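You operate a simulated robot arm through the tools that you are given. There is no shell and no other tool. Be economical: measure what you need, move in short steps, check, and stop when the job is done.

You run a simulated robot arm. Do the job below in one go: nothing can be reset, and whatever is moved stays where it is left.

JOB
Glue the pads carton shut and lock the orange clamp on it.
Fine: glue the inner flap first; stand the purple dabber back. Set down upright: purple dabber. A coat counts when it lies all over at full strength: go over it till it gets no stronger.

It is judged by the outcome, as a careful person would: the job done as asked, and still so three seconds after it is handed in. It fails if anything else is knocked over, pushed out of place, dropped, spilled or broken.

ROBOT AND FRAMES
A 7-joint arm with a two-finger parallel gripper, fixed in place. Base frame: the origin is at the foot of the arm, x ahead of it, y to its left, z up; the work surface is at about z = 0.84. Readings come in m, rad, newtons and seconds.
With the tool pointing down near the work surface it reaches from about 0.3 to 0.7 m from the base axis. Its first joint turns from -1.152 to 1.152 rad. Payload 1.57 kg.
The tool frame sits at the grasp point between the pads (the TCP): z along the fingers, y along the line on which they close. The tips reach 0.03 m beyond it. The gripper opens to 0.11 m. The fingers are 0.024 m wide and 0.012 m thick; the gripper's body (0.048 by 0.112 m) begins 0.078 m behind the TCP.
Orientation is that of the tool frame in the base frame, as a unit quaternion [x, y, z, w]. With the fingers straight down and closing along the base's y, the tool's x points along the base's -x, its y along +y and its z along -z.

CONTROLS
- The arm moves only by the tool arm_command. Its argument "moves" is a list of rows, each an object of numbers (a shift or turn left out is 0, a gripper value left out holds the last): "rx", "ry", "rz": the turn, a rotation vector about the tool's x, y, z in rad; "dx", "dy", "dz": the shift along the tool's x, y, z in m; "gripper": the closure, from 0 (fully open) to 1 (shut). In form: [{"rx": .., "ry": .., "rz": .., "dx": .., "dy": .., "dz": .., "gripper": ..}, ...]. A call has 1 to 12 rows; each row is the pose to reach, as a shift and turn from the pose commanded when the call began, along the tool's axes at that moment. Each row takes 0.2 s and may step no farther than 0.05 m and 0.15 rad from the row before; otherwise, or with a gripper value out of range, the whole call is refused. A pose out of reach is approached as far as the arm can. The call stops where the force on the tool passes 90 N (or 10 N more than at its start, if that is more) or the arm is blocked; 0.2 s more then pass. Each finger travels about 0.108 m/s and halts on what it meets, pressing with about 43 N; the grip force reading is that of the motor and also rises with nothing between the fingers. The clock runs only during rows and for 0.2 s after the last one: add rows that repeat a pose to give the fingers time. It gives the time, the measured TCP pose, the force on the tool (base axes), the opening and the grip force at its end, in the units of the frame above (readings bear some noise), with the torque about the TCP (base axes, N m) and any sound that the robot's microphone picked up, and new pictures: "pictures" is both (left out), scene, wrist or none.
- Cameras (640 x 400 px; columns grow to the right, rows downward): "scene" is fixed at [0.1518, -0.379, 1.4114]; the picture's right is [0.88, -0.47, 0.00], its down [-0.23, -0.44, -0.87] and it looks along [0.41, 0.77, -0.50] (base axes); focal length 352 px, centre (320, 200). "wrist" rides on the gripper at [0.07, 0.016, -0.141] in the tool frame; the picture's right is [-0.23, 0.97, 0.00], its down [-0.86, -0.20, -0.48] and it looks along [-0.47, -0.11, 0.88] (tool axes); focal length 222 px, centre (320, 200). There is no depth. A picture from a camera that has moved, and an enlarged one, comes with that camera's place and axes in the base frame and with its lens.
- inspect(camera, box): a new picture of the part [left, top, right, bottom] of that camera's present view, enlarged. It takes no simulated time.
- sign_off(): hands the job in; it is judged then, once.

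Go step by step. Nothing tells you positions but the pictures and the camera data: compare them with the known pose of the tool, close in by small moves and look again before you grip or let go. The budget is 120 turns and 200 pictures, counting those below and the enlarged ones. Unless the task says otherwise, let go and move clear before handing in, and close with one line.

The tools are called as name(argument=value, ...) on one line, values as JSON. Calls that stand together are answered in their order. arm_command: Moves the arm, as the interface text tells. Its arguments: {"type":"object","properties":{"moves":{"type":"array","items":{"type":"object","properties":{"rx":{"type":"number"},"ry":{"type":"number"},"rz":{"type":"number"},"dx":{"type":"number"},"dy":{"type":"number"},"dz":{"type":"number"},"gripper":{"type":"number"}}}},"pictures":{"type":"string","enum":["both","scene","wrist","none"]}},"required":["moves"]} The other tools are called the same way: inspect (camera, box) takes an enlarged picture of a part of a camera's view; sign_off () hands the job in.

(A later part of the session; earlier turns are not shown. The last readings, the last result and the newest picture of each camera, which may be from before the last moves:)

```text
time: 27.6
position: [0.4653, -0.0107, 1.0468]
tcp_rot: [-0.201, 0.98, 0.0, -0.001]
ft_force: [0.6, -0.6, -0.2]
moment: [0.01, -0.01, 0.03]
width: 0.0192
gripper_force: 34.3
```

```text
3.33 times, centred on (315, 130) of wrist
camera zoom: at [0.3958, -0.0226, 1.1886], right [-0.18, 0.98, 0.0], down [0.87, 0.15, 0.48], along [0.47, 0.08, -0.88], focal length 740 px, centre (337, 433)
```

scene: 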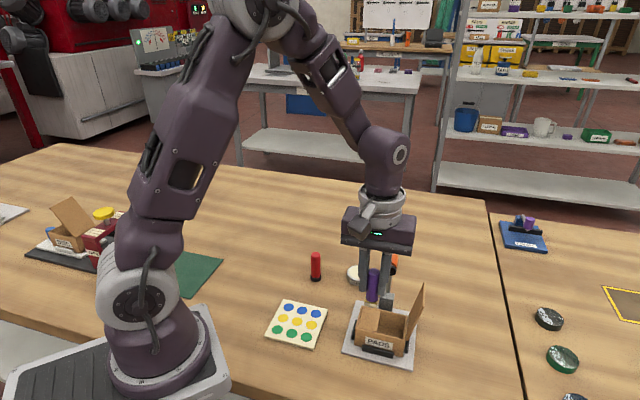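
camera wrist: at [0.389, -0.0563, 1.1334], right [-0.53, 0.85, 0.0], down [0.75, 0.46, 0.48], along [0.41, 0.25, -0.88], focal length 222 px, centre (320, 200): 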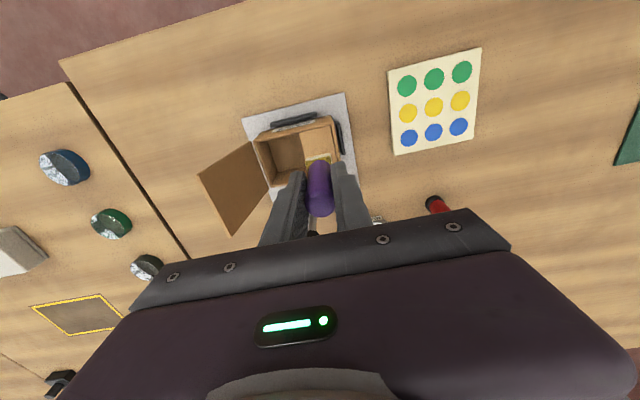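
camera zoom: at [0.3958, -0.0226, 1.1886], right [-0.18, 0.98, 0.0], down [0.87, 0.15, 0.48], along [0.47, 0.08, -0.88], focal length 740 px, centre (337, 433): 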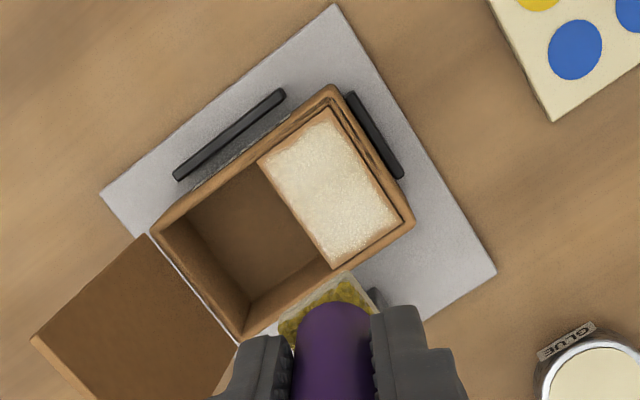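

The coat looks even with a uniform thin margin; rim marks change with view, so they look like rendering artefacts. One more dip and pass to confirm it gets no stronger.

arm_command(moves=[{"dz": -0.025, "dx": 0.01, "dy": 0.03}, {"dz": -0.025, "dx": 0.0, "dy": 0.06}, {"dz": -0.025, "dx": -0.04, "dy": 0.085}, {"dz": -0.025, "dx": -0.08, "dy": 0.1}, {"dz": -0.0, "dx": -0.109, "dy": 0.103}, {"dz": 0.045, "dx": -0.109, "dy": 0.103}, {"dz": 0.09, "dx": -0.109, "dy": 0.103}, {"dz": 0.125, "dx": -0.109, "dy": 0.103}, {"dz": 0.1335, "dx": -0.109, "dy": 0.103}, {"dz": 0.1335, "dx": -0.109, "dy": 0.103}], pictures="none")

inspect(camera="scene", box=[325, 230, 425, 350])

```text
time: 29.8
position: [0.5251, 0.1267, 0.9132]
tcp_rot: [-0.202, 0.979, 0.0, 0.0]
ft_force: [-0.4, -0.9, -0.2]
moment: [0.02, 0.01, -0.01]
width: 0.0191
gripper_force: 33.3
```

```text
3.33 times, centred on (375, 290) of scene
camera zoom: at [0.1518, -0.379, 1.4114], right [0.88, -0.47, 0.0], down [-0.23, -0.44, -0.87], along [0.41, 0.77, -0.5], focal length 1175 px, centre (137, -100)
```

zoom: 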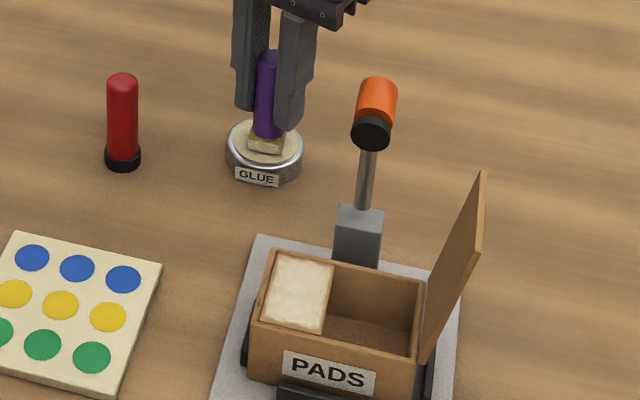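

Not quite touching; press a bit deeper.

arm_command(moves=[{"dz": 0.001}, {"dz": 0.002}, {"dz": 0.002}], pictures="none")

```text
time: 30.6
position: [0.5252, 0.1265, 0.9118]
tcp_rot: [-0.201, 0.98, 0.0, 0.001]
ft_force: [0.4, 0.1, -0.8]
moment: [0.0, 0.01, 0.0]
width: 0.0195
gripper_force: 33.2
```

arm_command(moves=[{"dz": 0.001}, {"dz": 0.002}, {"dz": 0.002}], pictures="none")

inspect(camera="scene", box=[335, 230, 385, 290])

inspect(camera="wrist", box=[260, 110, 400, 230])

```text
time: 31.4
position: [0.526, 0.1274, 0.9094]
tcp_rot: [-0.201, 0.979, 0.0, 0.002]
ft_force: [-4.6, -3.5, 31.5]
moment: [-0.02, -0.13, -0.03]
width: 0.0195
gripper_force: 33.6
```

```text
6.67 times, centred on (360, 260) of scene
camera zoom: at [0.1511, -0.3792, 1.4114], right [0.88, -0.47, 0.0], down [-0.23, -0.44, -0.87], along [0.41, 0.77, -0.5], focal length 2350 px, centre (53, -200)
```

zoom: 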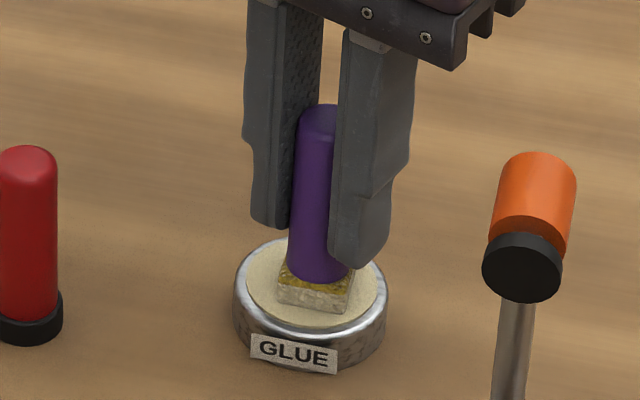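

```text
3.33 times, centred on (330, 170) of wrist
camera zoom: at [0.4548, 0.1146, 1.0522], right [-0.18, 0.98, 0.0], down [0.86, 0.15, 0.48], along [0.47, 0.08, -0.88], focal length 740 px, centre (287, 300)
```

zoom: 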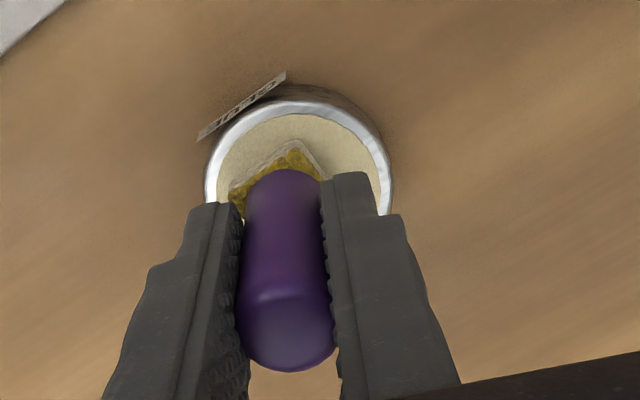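

Good dip (31 N); the dabber has slid up ~3 mm in the grip. Back to the flap.

arm_command(moves=[{"dz": -0.05}, {"dz": -0.1}, {"dz": -0.145}, {"dz": -0.155, "dx": 0.045}, {"dz": -0.155, "dx": 0.08, "dy": -0.03}, {"dz": -0.155, "dx": 0.11, "dy": -0.065}, {"dz": -0.15, "dx": 0.135, "dy": -0.098}, {"dz": -0.105, "dx": 0.1396, "dy": -0.1}, {"dz": -0.06, "dx": 0.1396, "dy": -0.1}, {"dz": -0.039, "dx": 0.1396, "dy": -0.1}, {"dz": -0.036, "dx": 0.1396, "dy": -0.1}], pictures="none")

inspect(camera="scene", box=[350, 280, 420, 350])

```text
time: 33.8
position: [0.4376, -0.0204, 0.9463]
tcp_rot: [-0.201, 0.98, 0.0, 0.001]
ft_force: [-0.3, -0.5, 9.5]
moment: [0.0, -0.09, 0.03]
width: 0.0195
gripper_force: 33.3
```

```text
5.71 times, centred on (385, 315) of scene
camera zoom: at [0.1516, -0.379, 1.4114], right [0.88, -0.47, 0.0], down [-0.23, -0.44, -0.87], along [0.41, 0.77, -0.5], focal length 2014 px, centre (-51, -457)
```

zoom: 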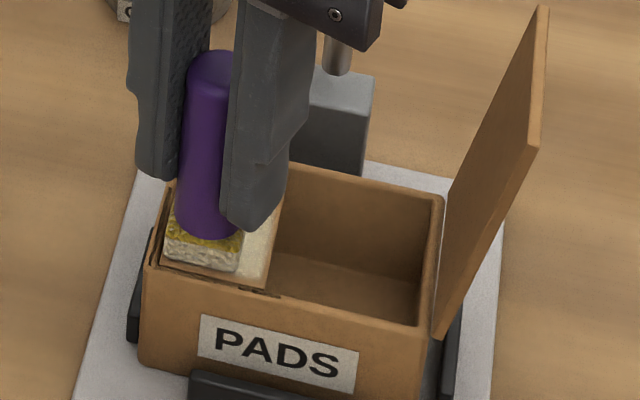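

Well placed with 9.5 N. Stroking the whole flap once more.

arm_command(moves=[{"dx": 0.0028, "dy": -0.0011}, {"dx": -0.013, "dy": 0.0052}, {"dx": -0.026, "dy": 0.0103}, {"dx": -0.0282, "dy": 0.0047}, {"dx": -0.0133, "dy": -0.0012}, {"dx": 0.0006, "dy": -0.0067}, {"dx": -0.0013, "dy": -0.0113}, {"dx": -0.0152, "dy": -0.0058}, {"dx": -0.0301, "dy": 0.0001}, {"dx": -0.0301, "dy": 0.0001, "dz": -0.04}, {"dx": -0.0301, "dy": 0.0001, "dz": -0.08}, {"dx": -0.0301, "dy": 0.0001, "dz": -0.1}], pictures="none")

inspect(camera="scene", box=[363, 298, 405, 338])

inspect(camera="wrist", box=[280, 90, 350, 150])

```text
time: 36.4
position: [0.4636, -0.0085, 1.0466]
tcp_rot: [-0.201, 0.98, 0.001, 0.0]
ft_force: [0.4, 0.1, -1.1]
moment: [-0.02, -0.04, -0.03]
width: 0.0193
gripper_force: 33.1
```

```text
10.00 times, centred on (384, 318) of scene
camera zoom: at [0.1518, -0.379, 1.4114], right [0.88, -0.47, 0.0], down [-0.23, -0.44, -0.87], along [0.41, 0.77, -0.5], focal length 3524 px, centre (-320, -980)
```

zoom: 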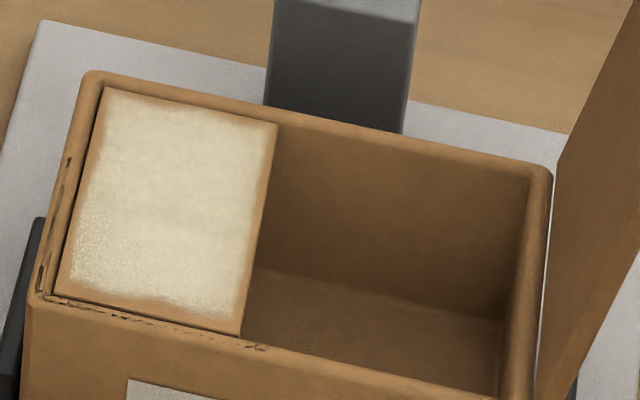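

```text
6.67 times, centred on (315, 120) of wrist
camera zoom: at [0.3932, -0.0203, 1.1876], right [-0.17, 0.98, 0.0], down [0.87, 0.15, 0.48], along [0.47, 0.08, -0.88], focal length 1481 px, centre (353, 733)
```

zoom: 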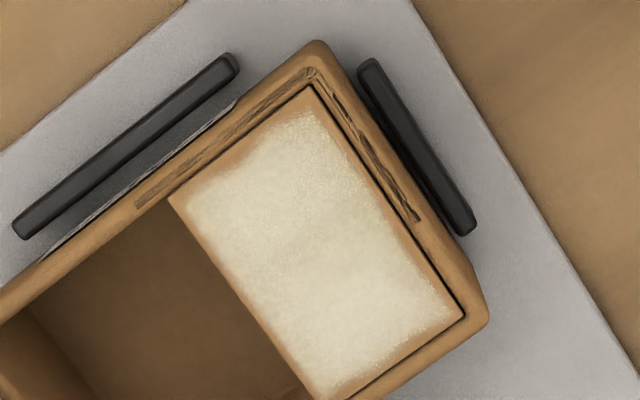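

The coat is uniform and unchanged from the previous pass, apart from a slightly wider margin at the front edge. I'll do one short strip along the front.

arm_command(moves=[{"dx": 0.0357, "dy": -0.0024, "dz": 0.03}, {"dx": 0.0357, "dy": -0.0024, "dz": 0.07}, {"dx": 0.0357, "dy": -0.0024, "dz": 0.097}, {"dx": 0.0357, "dy": -0.0024, "dz": 0.1005}, {"dx": 0.0312, "dy": -0.0135, "dz": 0.1005}, {"dx": 0.0357, "dy": -0.0024, "dz": 0.1005}, {"dx": 0.0312, "dy": -0.0135, "dz": 0.1005}, {"dx": 0.0201, "dy": -0.009, "dz": 0.1005}, {"dx": 0.0201, "dy": -0.009, "dz": 0.06}, {"dx": 0.0, "dy": 0.0, "dz": 0.03}, {"dx": 0, "dy": 0, "dz": 0.0}], pictures="none")

inspect(camera="scene", box=[363, 298, 405, 338])

inspect(camera="wrist", box=[280, 90, 350, 150])

```text
time: 38.8
position: [0.4643, -0.0073, 1.0442]
tcp_rot: [-0.201, 0.98, 0.001, 0.0]
ft_force: [0.9, 0.5, -0.4]
moment: [-0.01, 0.03, -0.01]
width: 0.0194
gripper_force: 33.4
```

```text
10.00 times, centred on (384, 318) of scene
camera zoom: at [0.1518, -0.3789, 1.4114], right [0.88, -0.47, 0.0], down [-0.23, -0.44, -0.87], along [0.41, 0.77, -0.5], focal length 3524 px, centre (-320, -980)
```

zoom: 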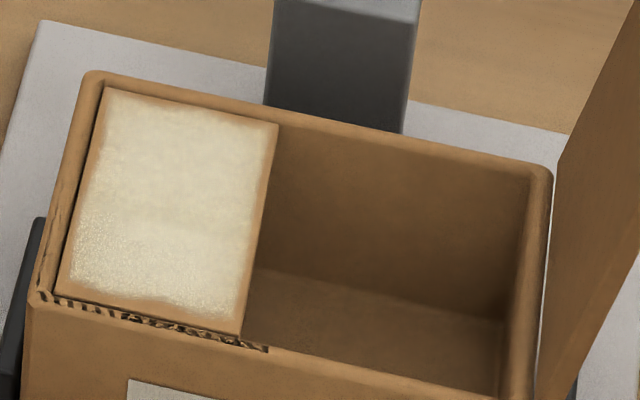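

```text
6.67 times, centred on (315, 120) of wrist
camera zoom: at [0.3943, -0.0195, 1.187], right [-0.17, 0.98, 0.0], down [0.87, 0.15, 0.48], along [0.47, 0.08, -0.88], focal length 1481 px, centre (353, 733)
```

zoom: 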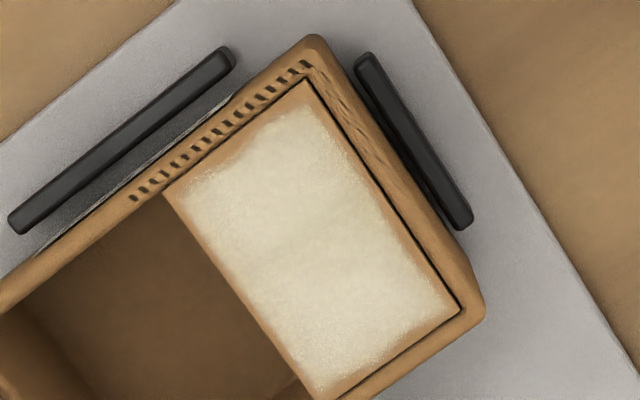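

The coat is saturated and doesn't change any more. Now I'll carry the dabber back, passing high over the clamp, to above its original spot.

arm_command(moves=[{"dz": -0.045}, {"dz": -0.055, "dx": -0.045, "dy": -0.012}, {"dz": -0.055, "dx": -0.09, "dy": -0.024}, {"dz": -0.055, "dx": -0.135, "dy": -0.036}, {"dz": -0.055, "dx": -0.169, "dy": -0.044}, {"dz": -0.01, "dx": -0.169, "dy": -0.044}, {"dz": 0.035, "dx": -0.169, "dy": -0.044}, {"dz": 0.08, "dx": -0.169, "dy": -0.044}, {"dz": 0.12, "dx": -0.169, "dy": -0.044}, {"dz": 0.138, "dx": -0.169, "dy": -0.044}])

inspect(camera="scene", box=[395, 230, 465, 305])

```text
time: 41.0
position: [0.6369, 0.0207, 0.9067]
tcp_rot: [-0.202, 0.979, 0.0, 0.0]
ft_force: [0.8, -0.2, -0.6]
moment: [0.01, 0.01, 0.0]
width: 0.0193
gripper_force: 33.3
camera wrist: at [0.5664, 0.0066, 1.0488], right [-0.18, 0.98, 0.0], down [0.86, 0.15, 0.48], along [0.47, 0.08, -0.88], focal length 222 px, centre (320, 200)
```

scene: 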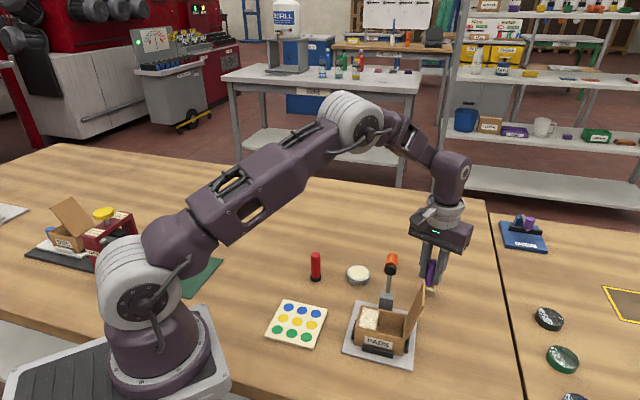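
wrist: 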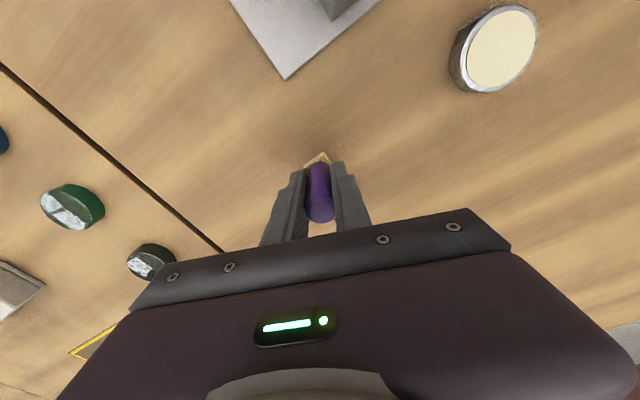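

```text
5.33 times, centred on (430, 268) of scene
camera zoom: at [0.1518, -0.379, 1.4114], right [0.88, -0.47, 0.0], down [-0.23, -0.44, -0.87], along [0.41, 0.77, -0.5], focal length 1880 px, centre (-267, -160)
```

zoom: 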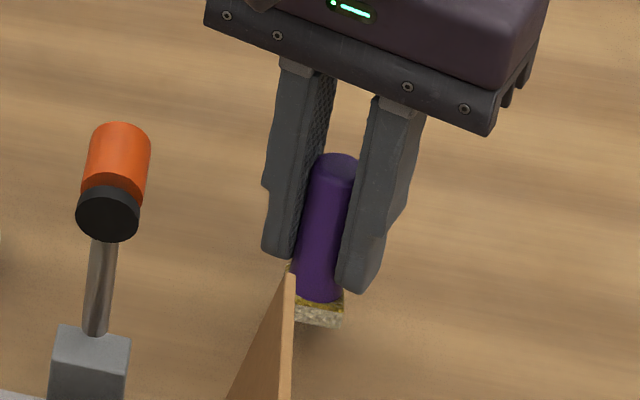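

It hangs upright above its spot. Lowering until it touches.

arm_command(moves=[{"dz": 0.01}, {"dz": 0.014}, {"dz": 0.0155}, {"dz": 0.0155}], pictures="none")

```text
time: 42.0
position: [0.637, 0.0193, 0.8935]
tcp_rot: [-0.201, 0.98, 0.0, 0.002]
ft_force: [-3.4, 1.2, 21.2]
moment: [0.18, -0.12, 0.04]
width: 0.0197
gripper_force: 33.8
```

Touching the table with 21 N; I'll ease off a little and open gently.

arm_command(moves=[{"dz": -0.001}, {"dz": -0.001, "gripper": 0.78}, {"dz": -0.001, "gripper": 0.7}, {"dz": -0.001, "gripper": 0.5}, {"dz": -0.001, "gripper": 0.3}, {"dz": -0.001, "gripper": 0.3}])

inspect(camera="scene", box=[395, 230, 465, 305])

```text
time: 43.4
position: [0.6369, 0.0193, 0.8927]
tcp_rot: [-0.201, 0.979, 0.0, 0.0]
ft_force: [0.4, 0.0, -0.3]
moment: [0.04, 0.01, -0.01]
width: 0.077
gripper_force: 0.0
camera wrist: at [0.5664, 0.0063, 1.0349], right [-0.17, 0.98, 0.0], down [0.86, 0.15, 0.48], along [0.47, 0.08, -0.88], focal length 222 px, centre (320, 200)
```

scene: 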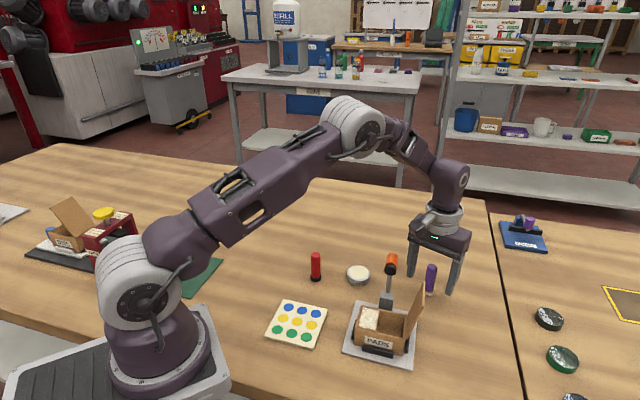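
wrist: 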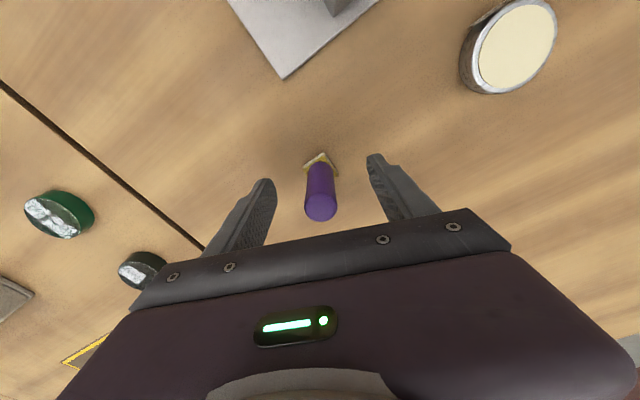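

```text
5.33 times, centred on (430, 268) of scene
camera zoom: at [0.1518, -0.379, 1.4114], right [0.88, -0.47, 0.0], down [-0.23, -0.44, -0.87], along [0.41, 0.77, -0.5], focal length 1880 px, centre (-267, -160)
```

zoom: 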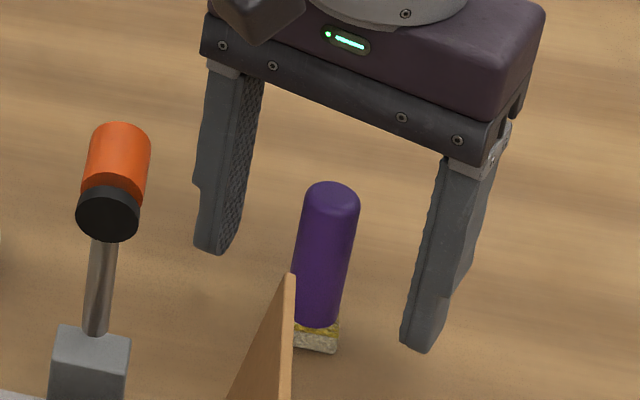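

The purple dabber stands upright in its place. I'll lift off, close the fingers, turn back to the carton's yaw, and go outside the open flap.

arm_command(moves=[{"dz": -0.045}, {"dz": -0.09}, {"dz": -0.13}, {"dz": -0.13, "dx": 0.04, "dy": -0.018, "rz": -0.12, "gripper": 0.6}, {"dz": -0.13, "dx": 0.08, "dy": -0.036, "rz": -0.25, "gripper": 0.9}, {"dz": -0.13, "dx": 0.12, "dy": -0.054, "rz": -0.38, "gripper": 1}, {"dz": -0.12, "dx": 0.1416, "dy": -0.064, "rz": -0.38, "gripper": 1}, {"dz": -0.12, "dx": 0.1416, "dy": -0.064, "rz": -0.38, "gripper": 1}])

inspect(camera="scene", box=[340, 230, 470, 360])

```text
time: 45.2
position: [0.5303, -0.0959, 1.014]
tcp_rot: [-0.383, 0.924, 0.0, 0.0]
ft_force: [-0.1, 0.1, 0.1]
moment: [0.01, 0.01, -0.05]
width: 0.0
gripper_force: 21.0
camera wrist: at [0.4702, -0.1335, 1.1552], right [-0.53, 0.85, 0.0], down [0.75, 0.46, 0.48], along [0.41, 0.25, -0.88], focal length 222 px, centre (320, 200)
```

scene: 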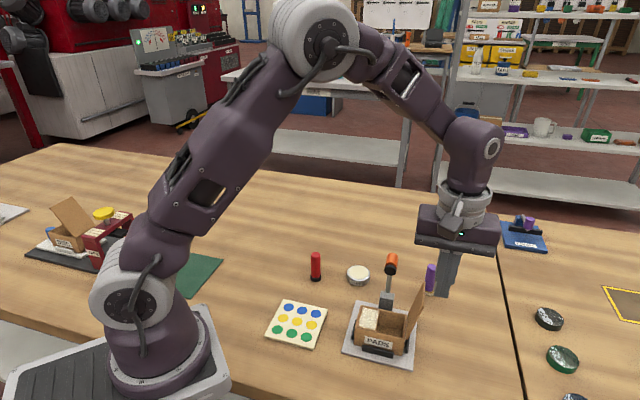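
wrist: 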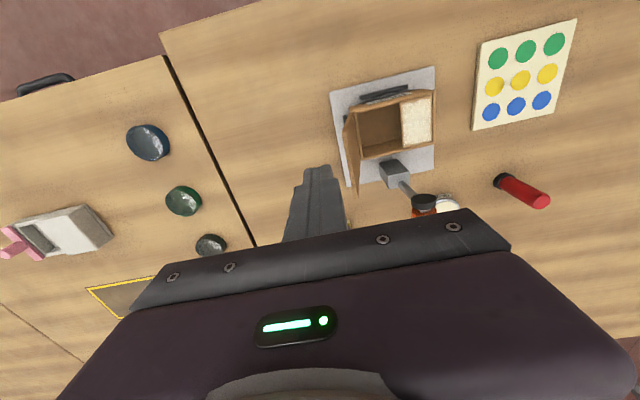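

```text
3.08 times, centred on (405, 295) of scene
camera zoom: at [0.1517, -0.379, 1.4114], right [0.88, -0.47, 0.0], down [-0.23, -0.44, -0.87], along [0.41, 0.77, -0.5], focal length 1084 px, centre (58, -92)
```

zoom: 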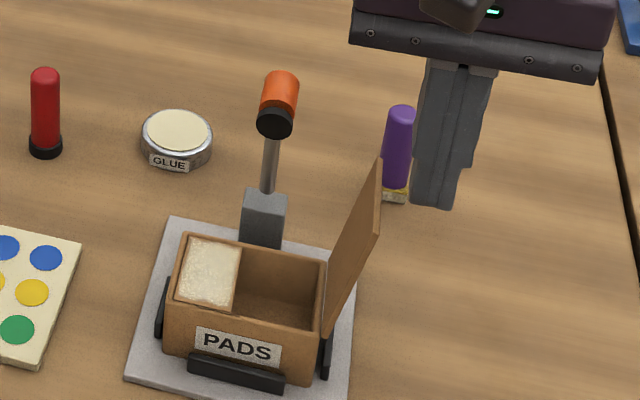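

Fingers are outside the flap. I'll lower and push the flap inward past vertical.

arm_command(moves=[{"dz": 0.03}, {"dz": 0.03, "dy": 0.02}, {"dz": 0.03, "dy": 0.033}, {"dz": 0.03, "dy": 0.045}, {"dz": 0.032, "dy": 0.055}, {"dz": 0.036, "dy": 0.065}])

inspect(camera="scene", box=[340, 230, 470, 360])

```text
time: 46.6
position: [0.4853, -0.0499, 0.9768]
tcp_rot: [-0.383, 0.924, 0.0, 0.0]
ft_force: [1.1, 1.2, -1.2]
moment: [0.03, 0.02, -0.05]
width: 0.0
gripper_force: 21.0
camera wrist: at [0.4253, -0.0877, 1.1187], right [-0.53, 0.85, 0.0], down [0.75, 0.46, 0.48], along [0.41, 0.25, -0.88], focal length 222 px, centre (320, 200)
```

scene: 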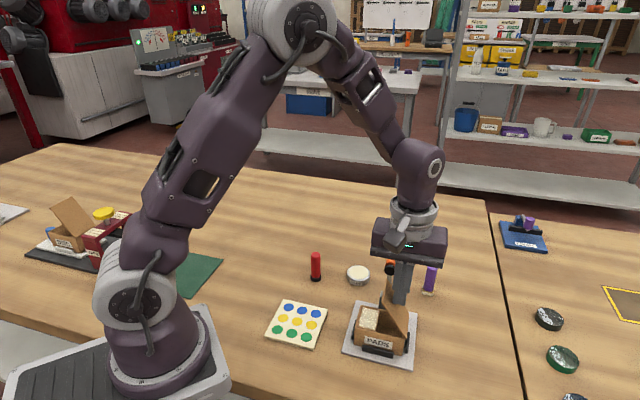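
wrist: 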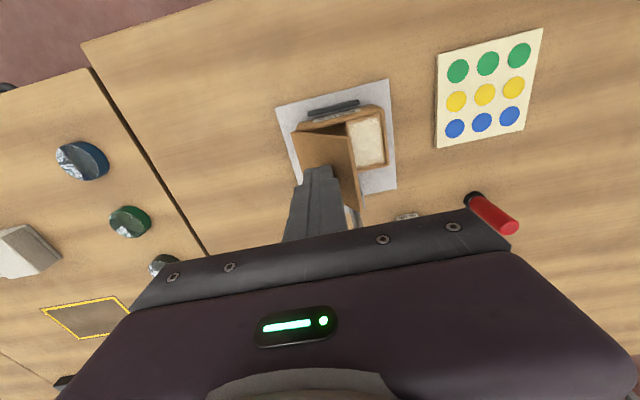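

```text
3.08 times, centred on (405, 295) of scene
camera zoom: at [0.1518, -0.379, 1.4114], right [0.88, -0.47, 0.0], down [-0.23, -0.44, -0.87], along [0.41, 0.77, -0.5], focal length 1084 px, centre (58, -92)
```

zoom: 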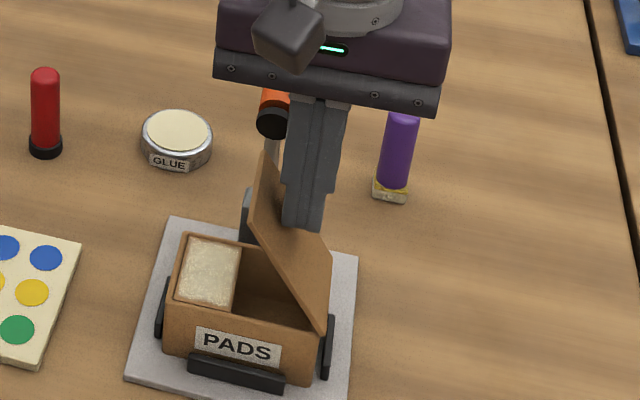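

The flap follows nicely. Continue the arc down to closed.

arm_command(moves=[{"dy": 0.007, "dz": 0.004}, {"dy": 0.0135, "dz": 0.009}, {"dy": 0.019, "dz": 0.015}, {"dy": 0.024, "dz": 0.0214}, {"dy": 0.028, "dz": 0.0285}, {"dy": 0.031, "dz": 0.036}, {"dy": 0.033, "dz": 0.043}, {"dy": 0.034, "dz": 0.048}])

inspect(camera="scene", box=[340, 230, 470, 360])

```text
time: 48.4
position: [0.4619, -0.026, 0.9296]
tcp_rot: [-0.383, 0.924, 0.001, 0.0]
ft_force: [-0.2, 0.5, 0.2]
moment: [0.0, -0.01, 0.01]
width: 0.0
gripper_force: 21.1
camera wrist: at [0.401, -0.0639, 1.0708], right [-0.53, 0.85, 0.0], down [0.75, 0.46, 0.48], along [0.41, 0.25, -0.88], focal length 222 px, centre (320, 200)
```

scene: 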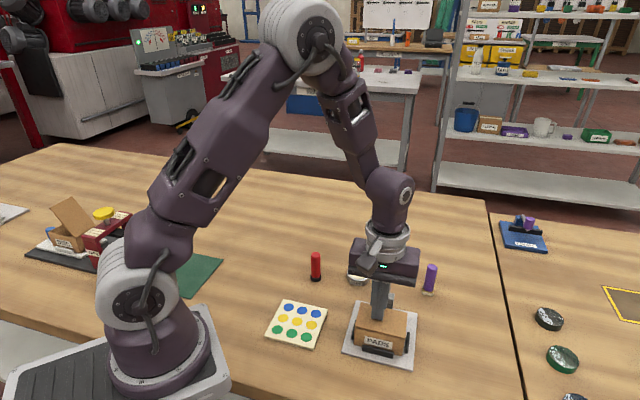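
wrist: 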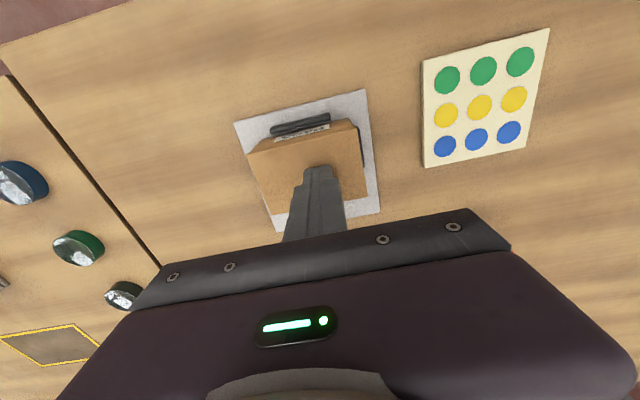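

```text
3.08 times, centred on (405, 295) of scene
camera zoom: at [0.1518, -0.379, 1.4114], right [0.88, -0.47, 0.0], down [-0.23, -0.44, -0.87], along [0.41, 0.77, -0.5], focal length 1084 px, centre (58, -92)
```

zoom: 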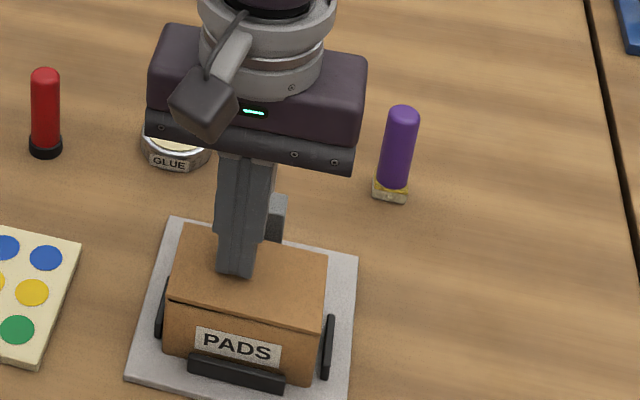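

Almost flat. I'll move over the glued area and press it down firmly for a few seconds.

arm_command(moves=[{"dy": 0.005}, {"dy": 0.013}, {"dy": 0.013, "dz": 0.002}, {"dy": 0.013, "dz": 0.004}, {"dy": 0.013, "dz": 0.0045}], pictures="none")

```text
time: 49.6
position: [0.4524, -0.0182, 0.9259]
tcp_rot: [-0.382, 0.924, 0.0, 0.0]
ft_force: [-6.1, 2.1, 22.4]
moment: [0.0, 0.13, -0.03]
width: 0.0
gripper_force: 21.3
```

arm_command(moves=[{"dz": 0.0005}, {"dz": 0.0005}, {"dz": 0.0005}, {"dz": 0.0005}, {"dz": 0.0005}, {"dz": 0.0005}, {"dz": 0.0005}, {"dz": 0.0005}, {"dz": 0.0005}, {"dz": 0.0005}, {"dz": -0.02}, {"dz": -0.06}], pictures="wrist")

inspect(camera="scene", box=[340, 230, 440, 360])

```text
time: 52.2
position: [0.4529, -0.0164, 0.9836]
tcp_rot: [-0.383, 0.924, 0.0, -0.002]
ft_force: [-0.6, 0.4, 0.1]
moment: [-0.02, 0.0, 0.01]
width: 0.0
gripper_force: 21.0
camera wrist: at [0.3918, -0.0544, 1.1262], right [-0.53, 0.85, 0.0], down [0.75, 0.46, 0.48], along [0.4, 0.25, -0.88], focal length 222 px, centre (320, 200)
```

wrist: 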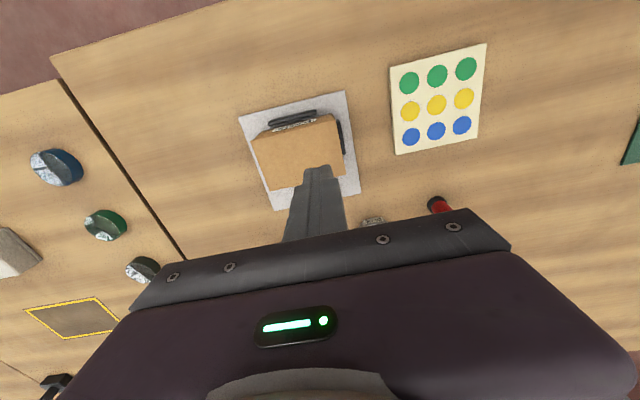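

```text
3.08 times, centred on (390, 295) of scene
camera zoom: at [0.1518, -0.3789, 1.4114], right [0.88, -0.47, 0.0], down [-0.23, -0.44, -0.87], along [0.41, 0.77, -0.5], focal length 1084 px, centre (105, -92)
```

zoom: 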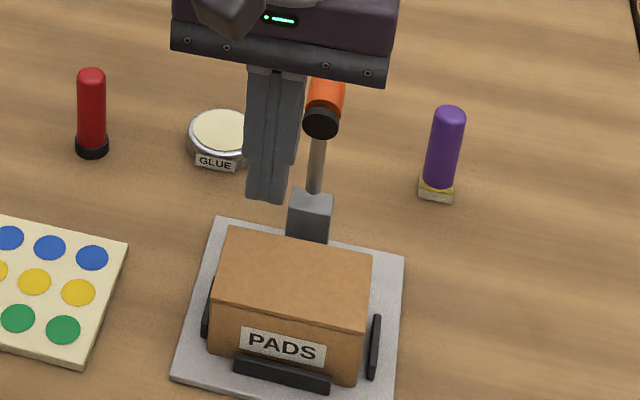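

The carton is closed and stays shut. The clamp lever stands upright with its black pad facing the carton and orange grip pointing away; I'll go behind the grip (far side) with closed fingers.

arm_command(moves=[{"dz": -0.05}, {"dz": -0.1}, {"dz": -0.105, "dx": -0.045, "dy": -0.012}, {"dz": -0.105, "dx": -0.09, "dy": -0.024}, {"dz": -0.105, "dx": -0.123, "dy": -0.024}, {"dz": -0.06, "dx": -0.123, "dy": -0.024}, {"dz": -0.03, "dx": -0.123, "dy": -0.024}])

inspect(camera="wrist", box=[250, 60, 400, 220])

inspect(camera="scene", box=[345, 225, 445, 335])

```text
time: 53.8
position: [0.5578, 0.0521, 1.0153]
tcp_rot: [-0.382, 0.924, 0.0, 0.0]
ft_force: [0.4, 0.1, -0.5]
moment: [0.04, -0.02, -0.03]
width: 0.0001
gripper_force: 21.1
camera wrist: at [0.4967, 0.0146, 1.1562], right [-0.53, 0.85, 0.0], down [0.75, 0.46, 0.48], along [0.41, 0.25, -0.88], focal length 222 px, centre (320, 200)
```

scene: 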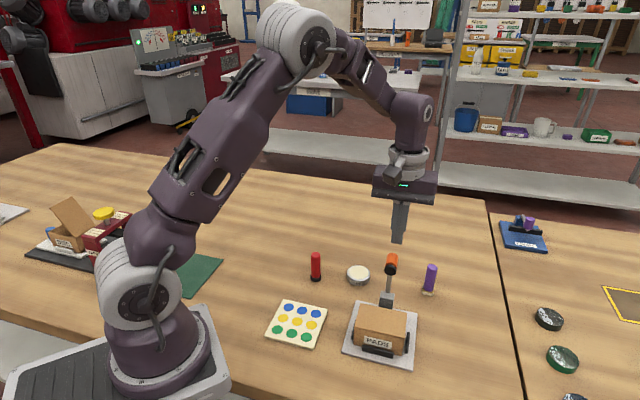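
wrist: 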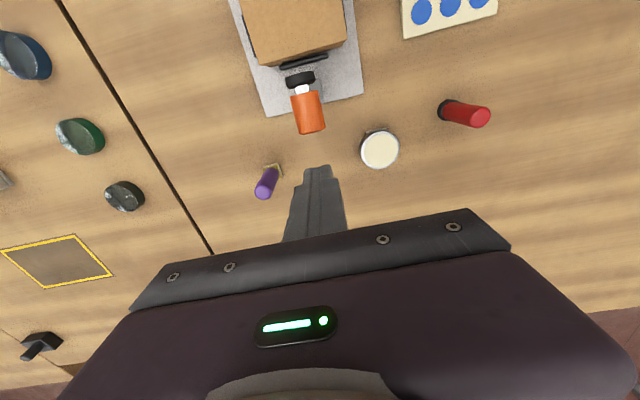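

```text
2.50 times, centred on (325, 140) of wrist
camera zoom: at [0.4967, 0.0146, 1.1562], right [-0.53, 0.85, 0.0], down [0.75, 0.46, 0.48], along [0.41, 0.25, -0.88], focal length 555 px, centre (308, 350)
```

zoom: 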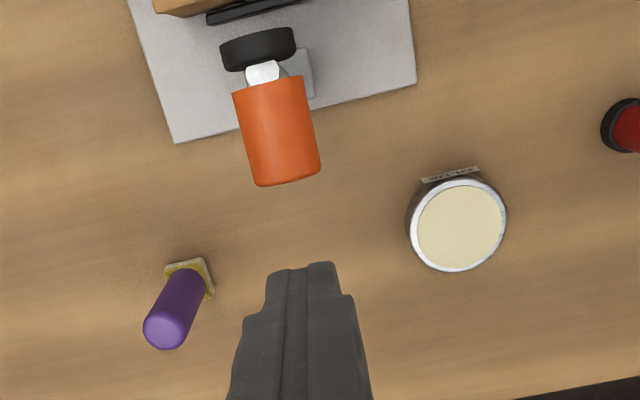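

```text
3.64 times, centred on (395, 280) of scene
camera zoom: at [0.1518, -0.3789, 1.4114], right [0.88, -0.47, 0.0], down [-0.23, -0.44, -0.87], along [0.41, 0.77, -0.5], focal length 1282 px, centre (47, -91)
```

zoom: 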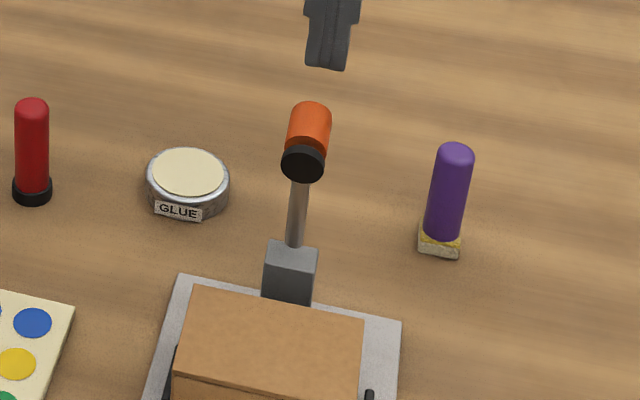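

Aligned with the grip's end within 2 mm. Lower the fingertips to grip height and push the lever towards the carton.

arm_command(moves=[{"dz": 0.0155}, {"dz": 0.0155, "dx": 0.015}, {"dz": 0.015, "dx": 0.028}, {"dz": 0.0133, "dx": 0.042}, {"dz": 0.0133, "dx": 0.055}, {"dz": 0.0133, "dx": 0.068}, {"dz": 0.015, "dx": 0.079}, {"dz": 0.0173, "dx": 0.089}])

inspect(camera="scene", box=[345, 225, 445, 335])

```text
time: 55.6
position: [0.4929, -0.0106, 0.9977]
tcp_rot: [-0.381, 0.924, 0.001, -0.001]
ft_force: [0.1, 0.6, 0.0]
moment: [0.01, 0.0, 0.0]
width: 0.0
gripper_force: 21.7
camera wrist: at [0.4326, -0.0475, 1.1392], right [-0.53, 0.85, 0.0], down [0.75, 0.46, 0.48], along [0.41, 0.25, -0.88], focal length 222 px, centre (320, 200)
```

scene: 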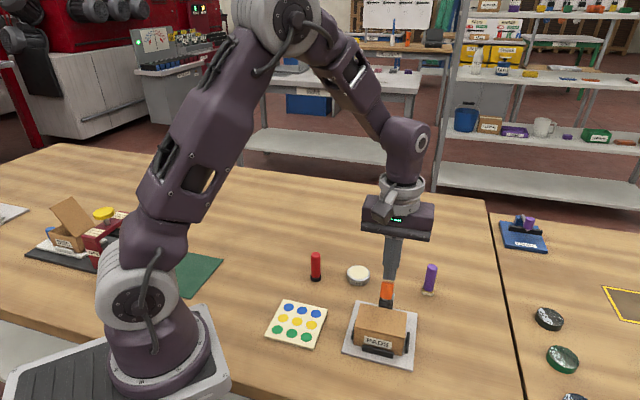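
wrist: 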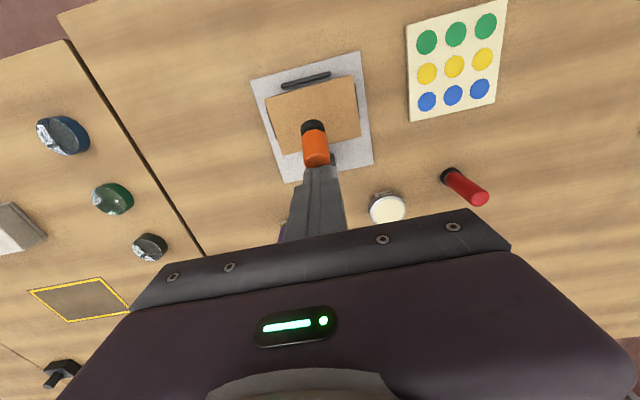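

```text
3.64 times, centred on (395, 280) of scene
camera zoom: at [0.1518, -0.379, 1.4114], right [0.88, -0.47, 0.0], down [-0.23, -0.44, -0.87], along [0.41, 0.77, -0.5], focal length 1282 px, centre (47, -91)
```

zoom: 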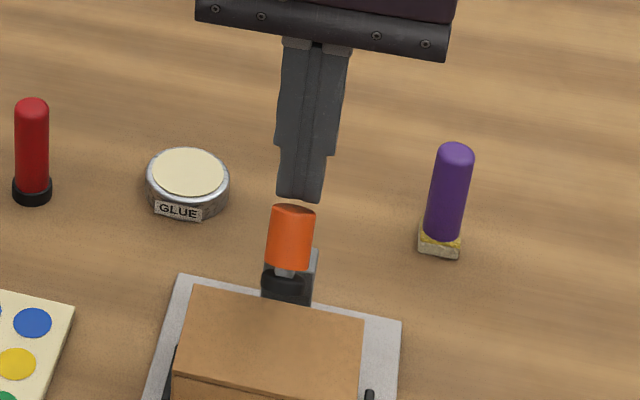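

The lever is swinging and is about halfway. Continue forward and down.

arm_command(moves=[{"dx": 0.01, "dz": 0.005}, {"dx": 0.019, "dz": 0.01}, {"dx": 0.027, "dz": 0.015}, {"dx": 0.033, "dz": 0.02}])

inspect(camera="scene", box=[345, 225, 445, 335])

inspect(camera="wrist", box=[250, 60, 400, 220])

```text
time: 56.6
position: [0.4705, -0.034, 0.978]
tcp_rot: [-0.383, 0.924, 0.0, 0.0]
ft_force: [-0.1, 0.3, 0.5]
moment: [-0.01, -0.01, -0.01]
width: 0.0
gripper_force: 21.1
camera wrist: at [0.4095, -0.071, 1.119], right [-0.53, 0.85, 0.0], down [0.75, 0.46, 0.48], along [0.41, 0.25, -0.88], focal length 222 px, centre (320, 200)
```

scene: 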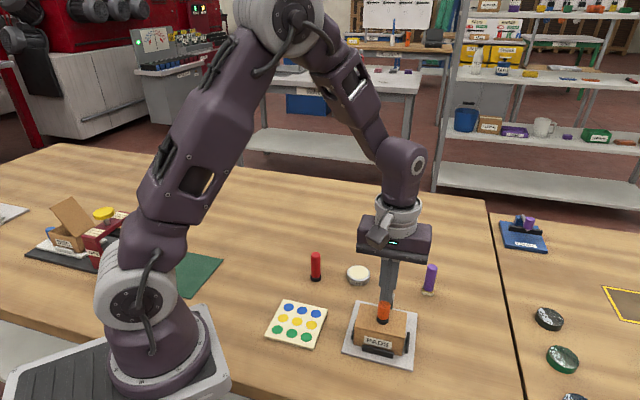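
wrist: 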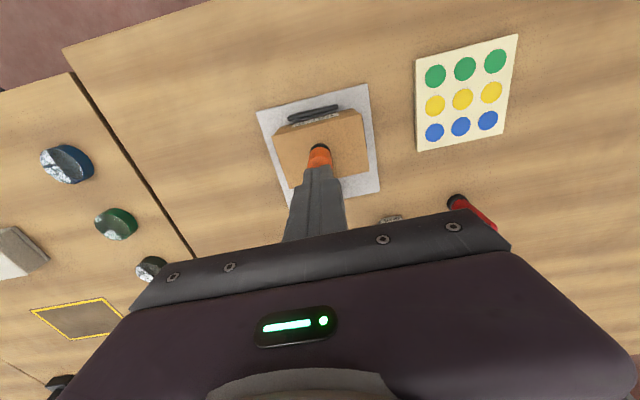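

```text
3.64 times, centred on (395, 280) of scene
camera zoom: at [0.1518, -0.379, 1.4114], right [0.88, -0.47, 0.0], down [-0.23, -0.44, -0.87], along [0.41, 0.77, -0.5], focal length 1282 px, centre (47, -91)
```

zoom: 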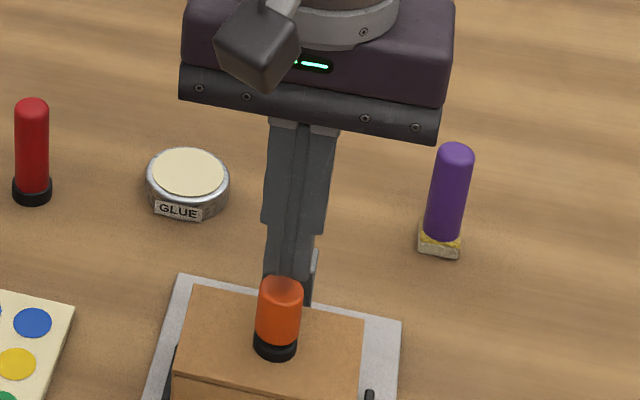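

```text
2.50 times, centred on (325, 140) of wrist
camera zoom: at [0.4095, -0.071, 1.119], right [-0.53, 0.85, 0.0], down [0.75, 0.46, 0.48], along [0.41, 0.25, -0.88], focal length 555 px, centre (308, 350)
```

zoom: 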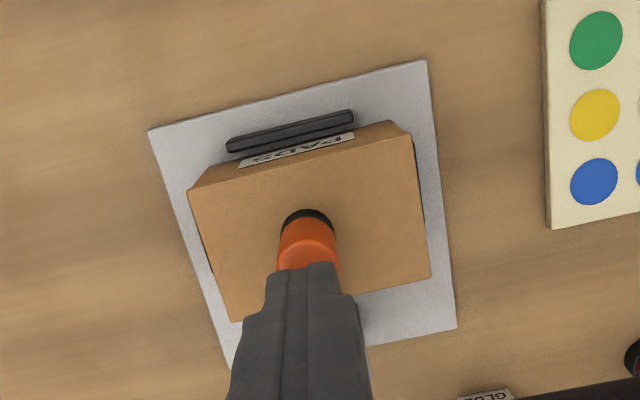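

The lever is almost down with the pad near the lid. I'll raise slightly, move over the top of the orange grip, and press down to lock.

arm_command(moves=[{"dz": -0.02}, {"dz": -0.025, "dx": 0.015, "dy": 0.003}, {"dz": -0.01, "dx": 0.015, "dy": 0.003}])

inspect(camera="scene", box=[345, 225, 445, 335])

inspect(camera="wrist", box=[250, 60, 400, 220])

```text
time: 57.4
position: [0.4578, -0.0413, 0.9867]
tcp_rot: [-0.383, 0.924, 0.0, 0.0]
ft_force: [0.0, 0.0, 0.1]
moment: [0.04, -0.05, 0.03]
width: 0.0
gripper_force: 21.0
camera wrist: at [0.3973, -0.0793, 1.129], right [-0.53, 0.85, 0.0], down [0.75, 0.46, 0.48], along [0.41, 0.25, -0.88], focal length 222 px, centre (320, 200)
```

scene: 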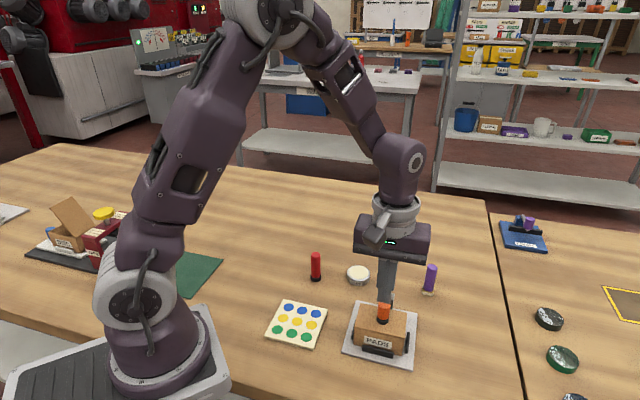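
wrist: 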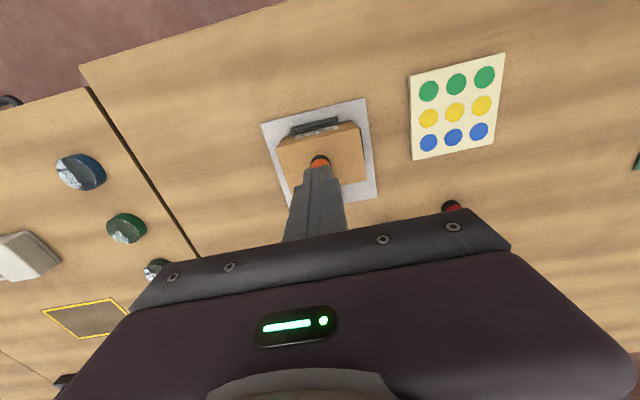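

```text
3.64 times, centred on (395, 280) of scene
camera zoom: at [0.1518, -0.379, 1.4114], right [0.88, -0.47, 0.0], down [-0.23, -0.44, -0.87], along [0.41, 0.77, -0.5], focal length 1282 px, centre (47, -91)
```

zoom: 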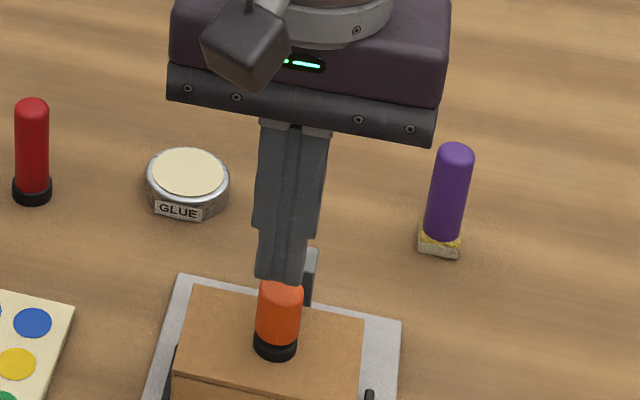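

```text
2.50 times, centred on (325, 140) of wrist
camera zoom: at [0.3973, -0.0793, 1.129], right [-0.53, 0.85, 0.0], down [0.75, 0.46, 0.48], along [0.41, 0.25, -0.88], focal length 555 px, centre (308, 350)
```

zoom: 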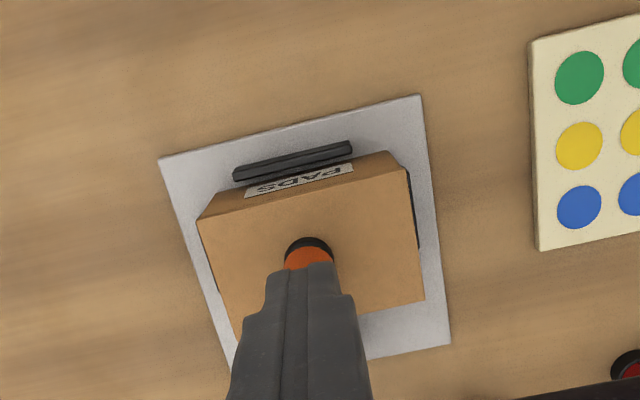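

Over the grip. Press down slowly to lock.

arm_command(moves=[{"dz": 0.005}, {"dz": 0.01}, {"dz": 0.014}, {"dz": 0.017}], pictures="none")

inspect(camera="scene", box=[345, 245, 425, 345])

```text
time: 58.4
position: [0.458, -0.0417, 0.9705]
tcp_rot: [-0.383, 0.924, 0.0, -0.001]
ft_force: [-0.3, 0.7, -0.1]
moment: [0.04, -0.05, 0.02]
width: 0.0
gripper_force: 21.2
```

```text
4.00 times, centred on (385, 295) of scene
camera zoom: at [0.1518, -0.379, 1.4114], right [0.88, -0.47, 0.0], down [-0.23, -0.44, -0.87], along [0.41, 0.77, -0.5], focal length 1410 px, centre (60, -180)
```

zoom: 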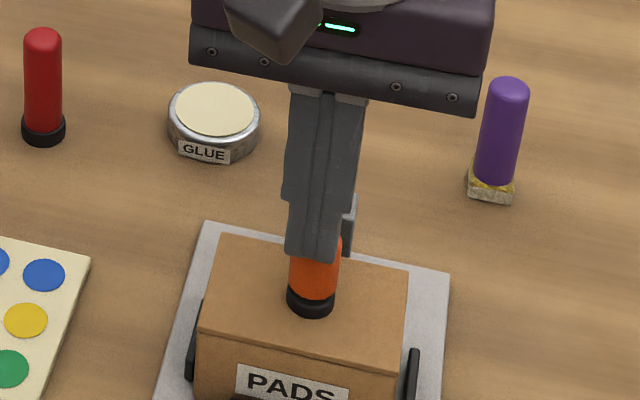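

The grip's top is a bit lower (about z 0.933) and 15 mm further back than I assumed. I'll shift back and press down.

arm_command(moves=[{"dz": -0.008}, {"dz": -0.008, "dx": -0.015}, {"dz": 0.0, "dx": -0.015}, {"dz": 0.004, "dx": -0.015}, {"dz": 0.007, "dx": -0.015}])

inspect(camera="scene", box=[345, 245, 425, 345])

```text
time: 59.6
position: [0.4679, -0.0307, 0.9656]
tcp_rot: [-0.383, 0.924, -0.002, 0.002]
ft_force: [-20.1, -0.5, 88.7]
moment: [0.23, 0.31, 0.01]
width: 0.0
gripper_force: 20.9
camera wrist: at [0.4063, -0.069, 1.1078], right [-0.53, 0.85, 0.0], down [0.74, 0.46, 0.48], along [0.41, 0.25, -0.88], focal length 222 px, centre (320, 200)
```

scene: 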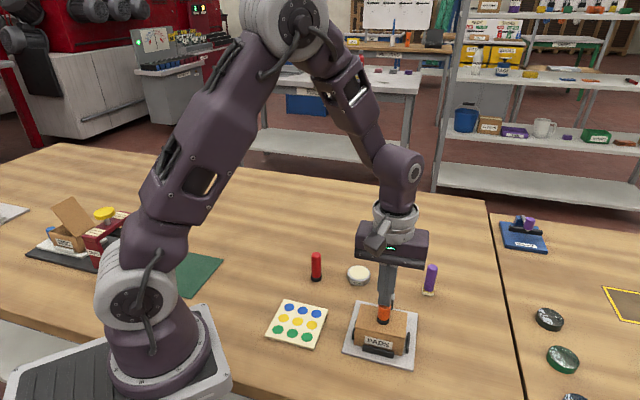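
wrist: 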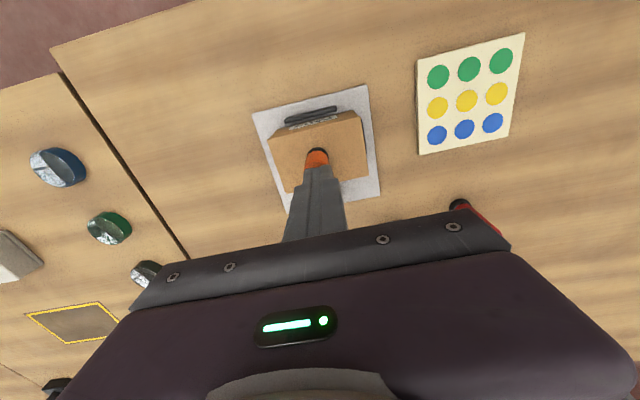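

```text
4.00 times, centred on (385, 295) of scene
camera zoom: at [0.1498, -0.3789, 1.4116], right [0.88, -0.47, 0.0], down [-0.23, -0.44, -0.87], along [0.41, 0.76, -0.5], focal length 1410 px, centre (60, -180)
```

zoom: 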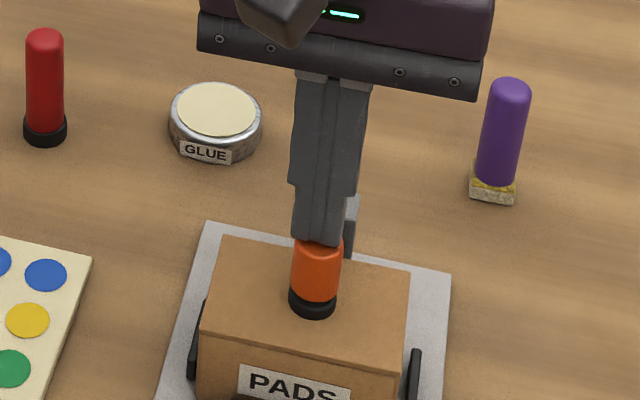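

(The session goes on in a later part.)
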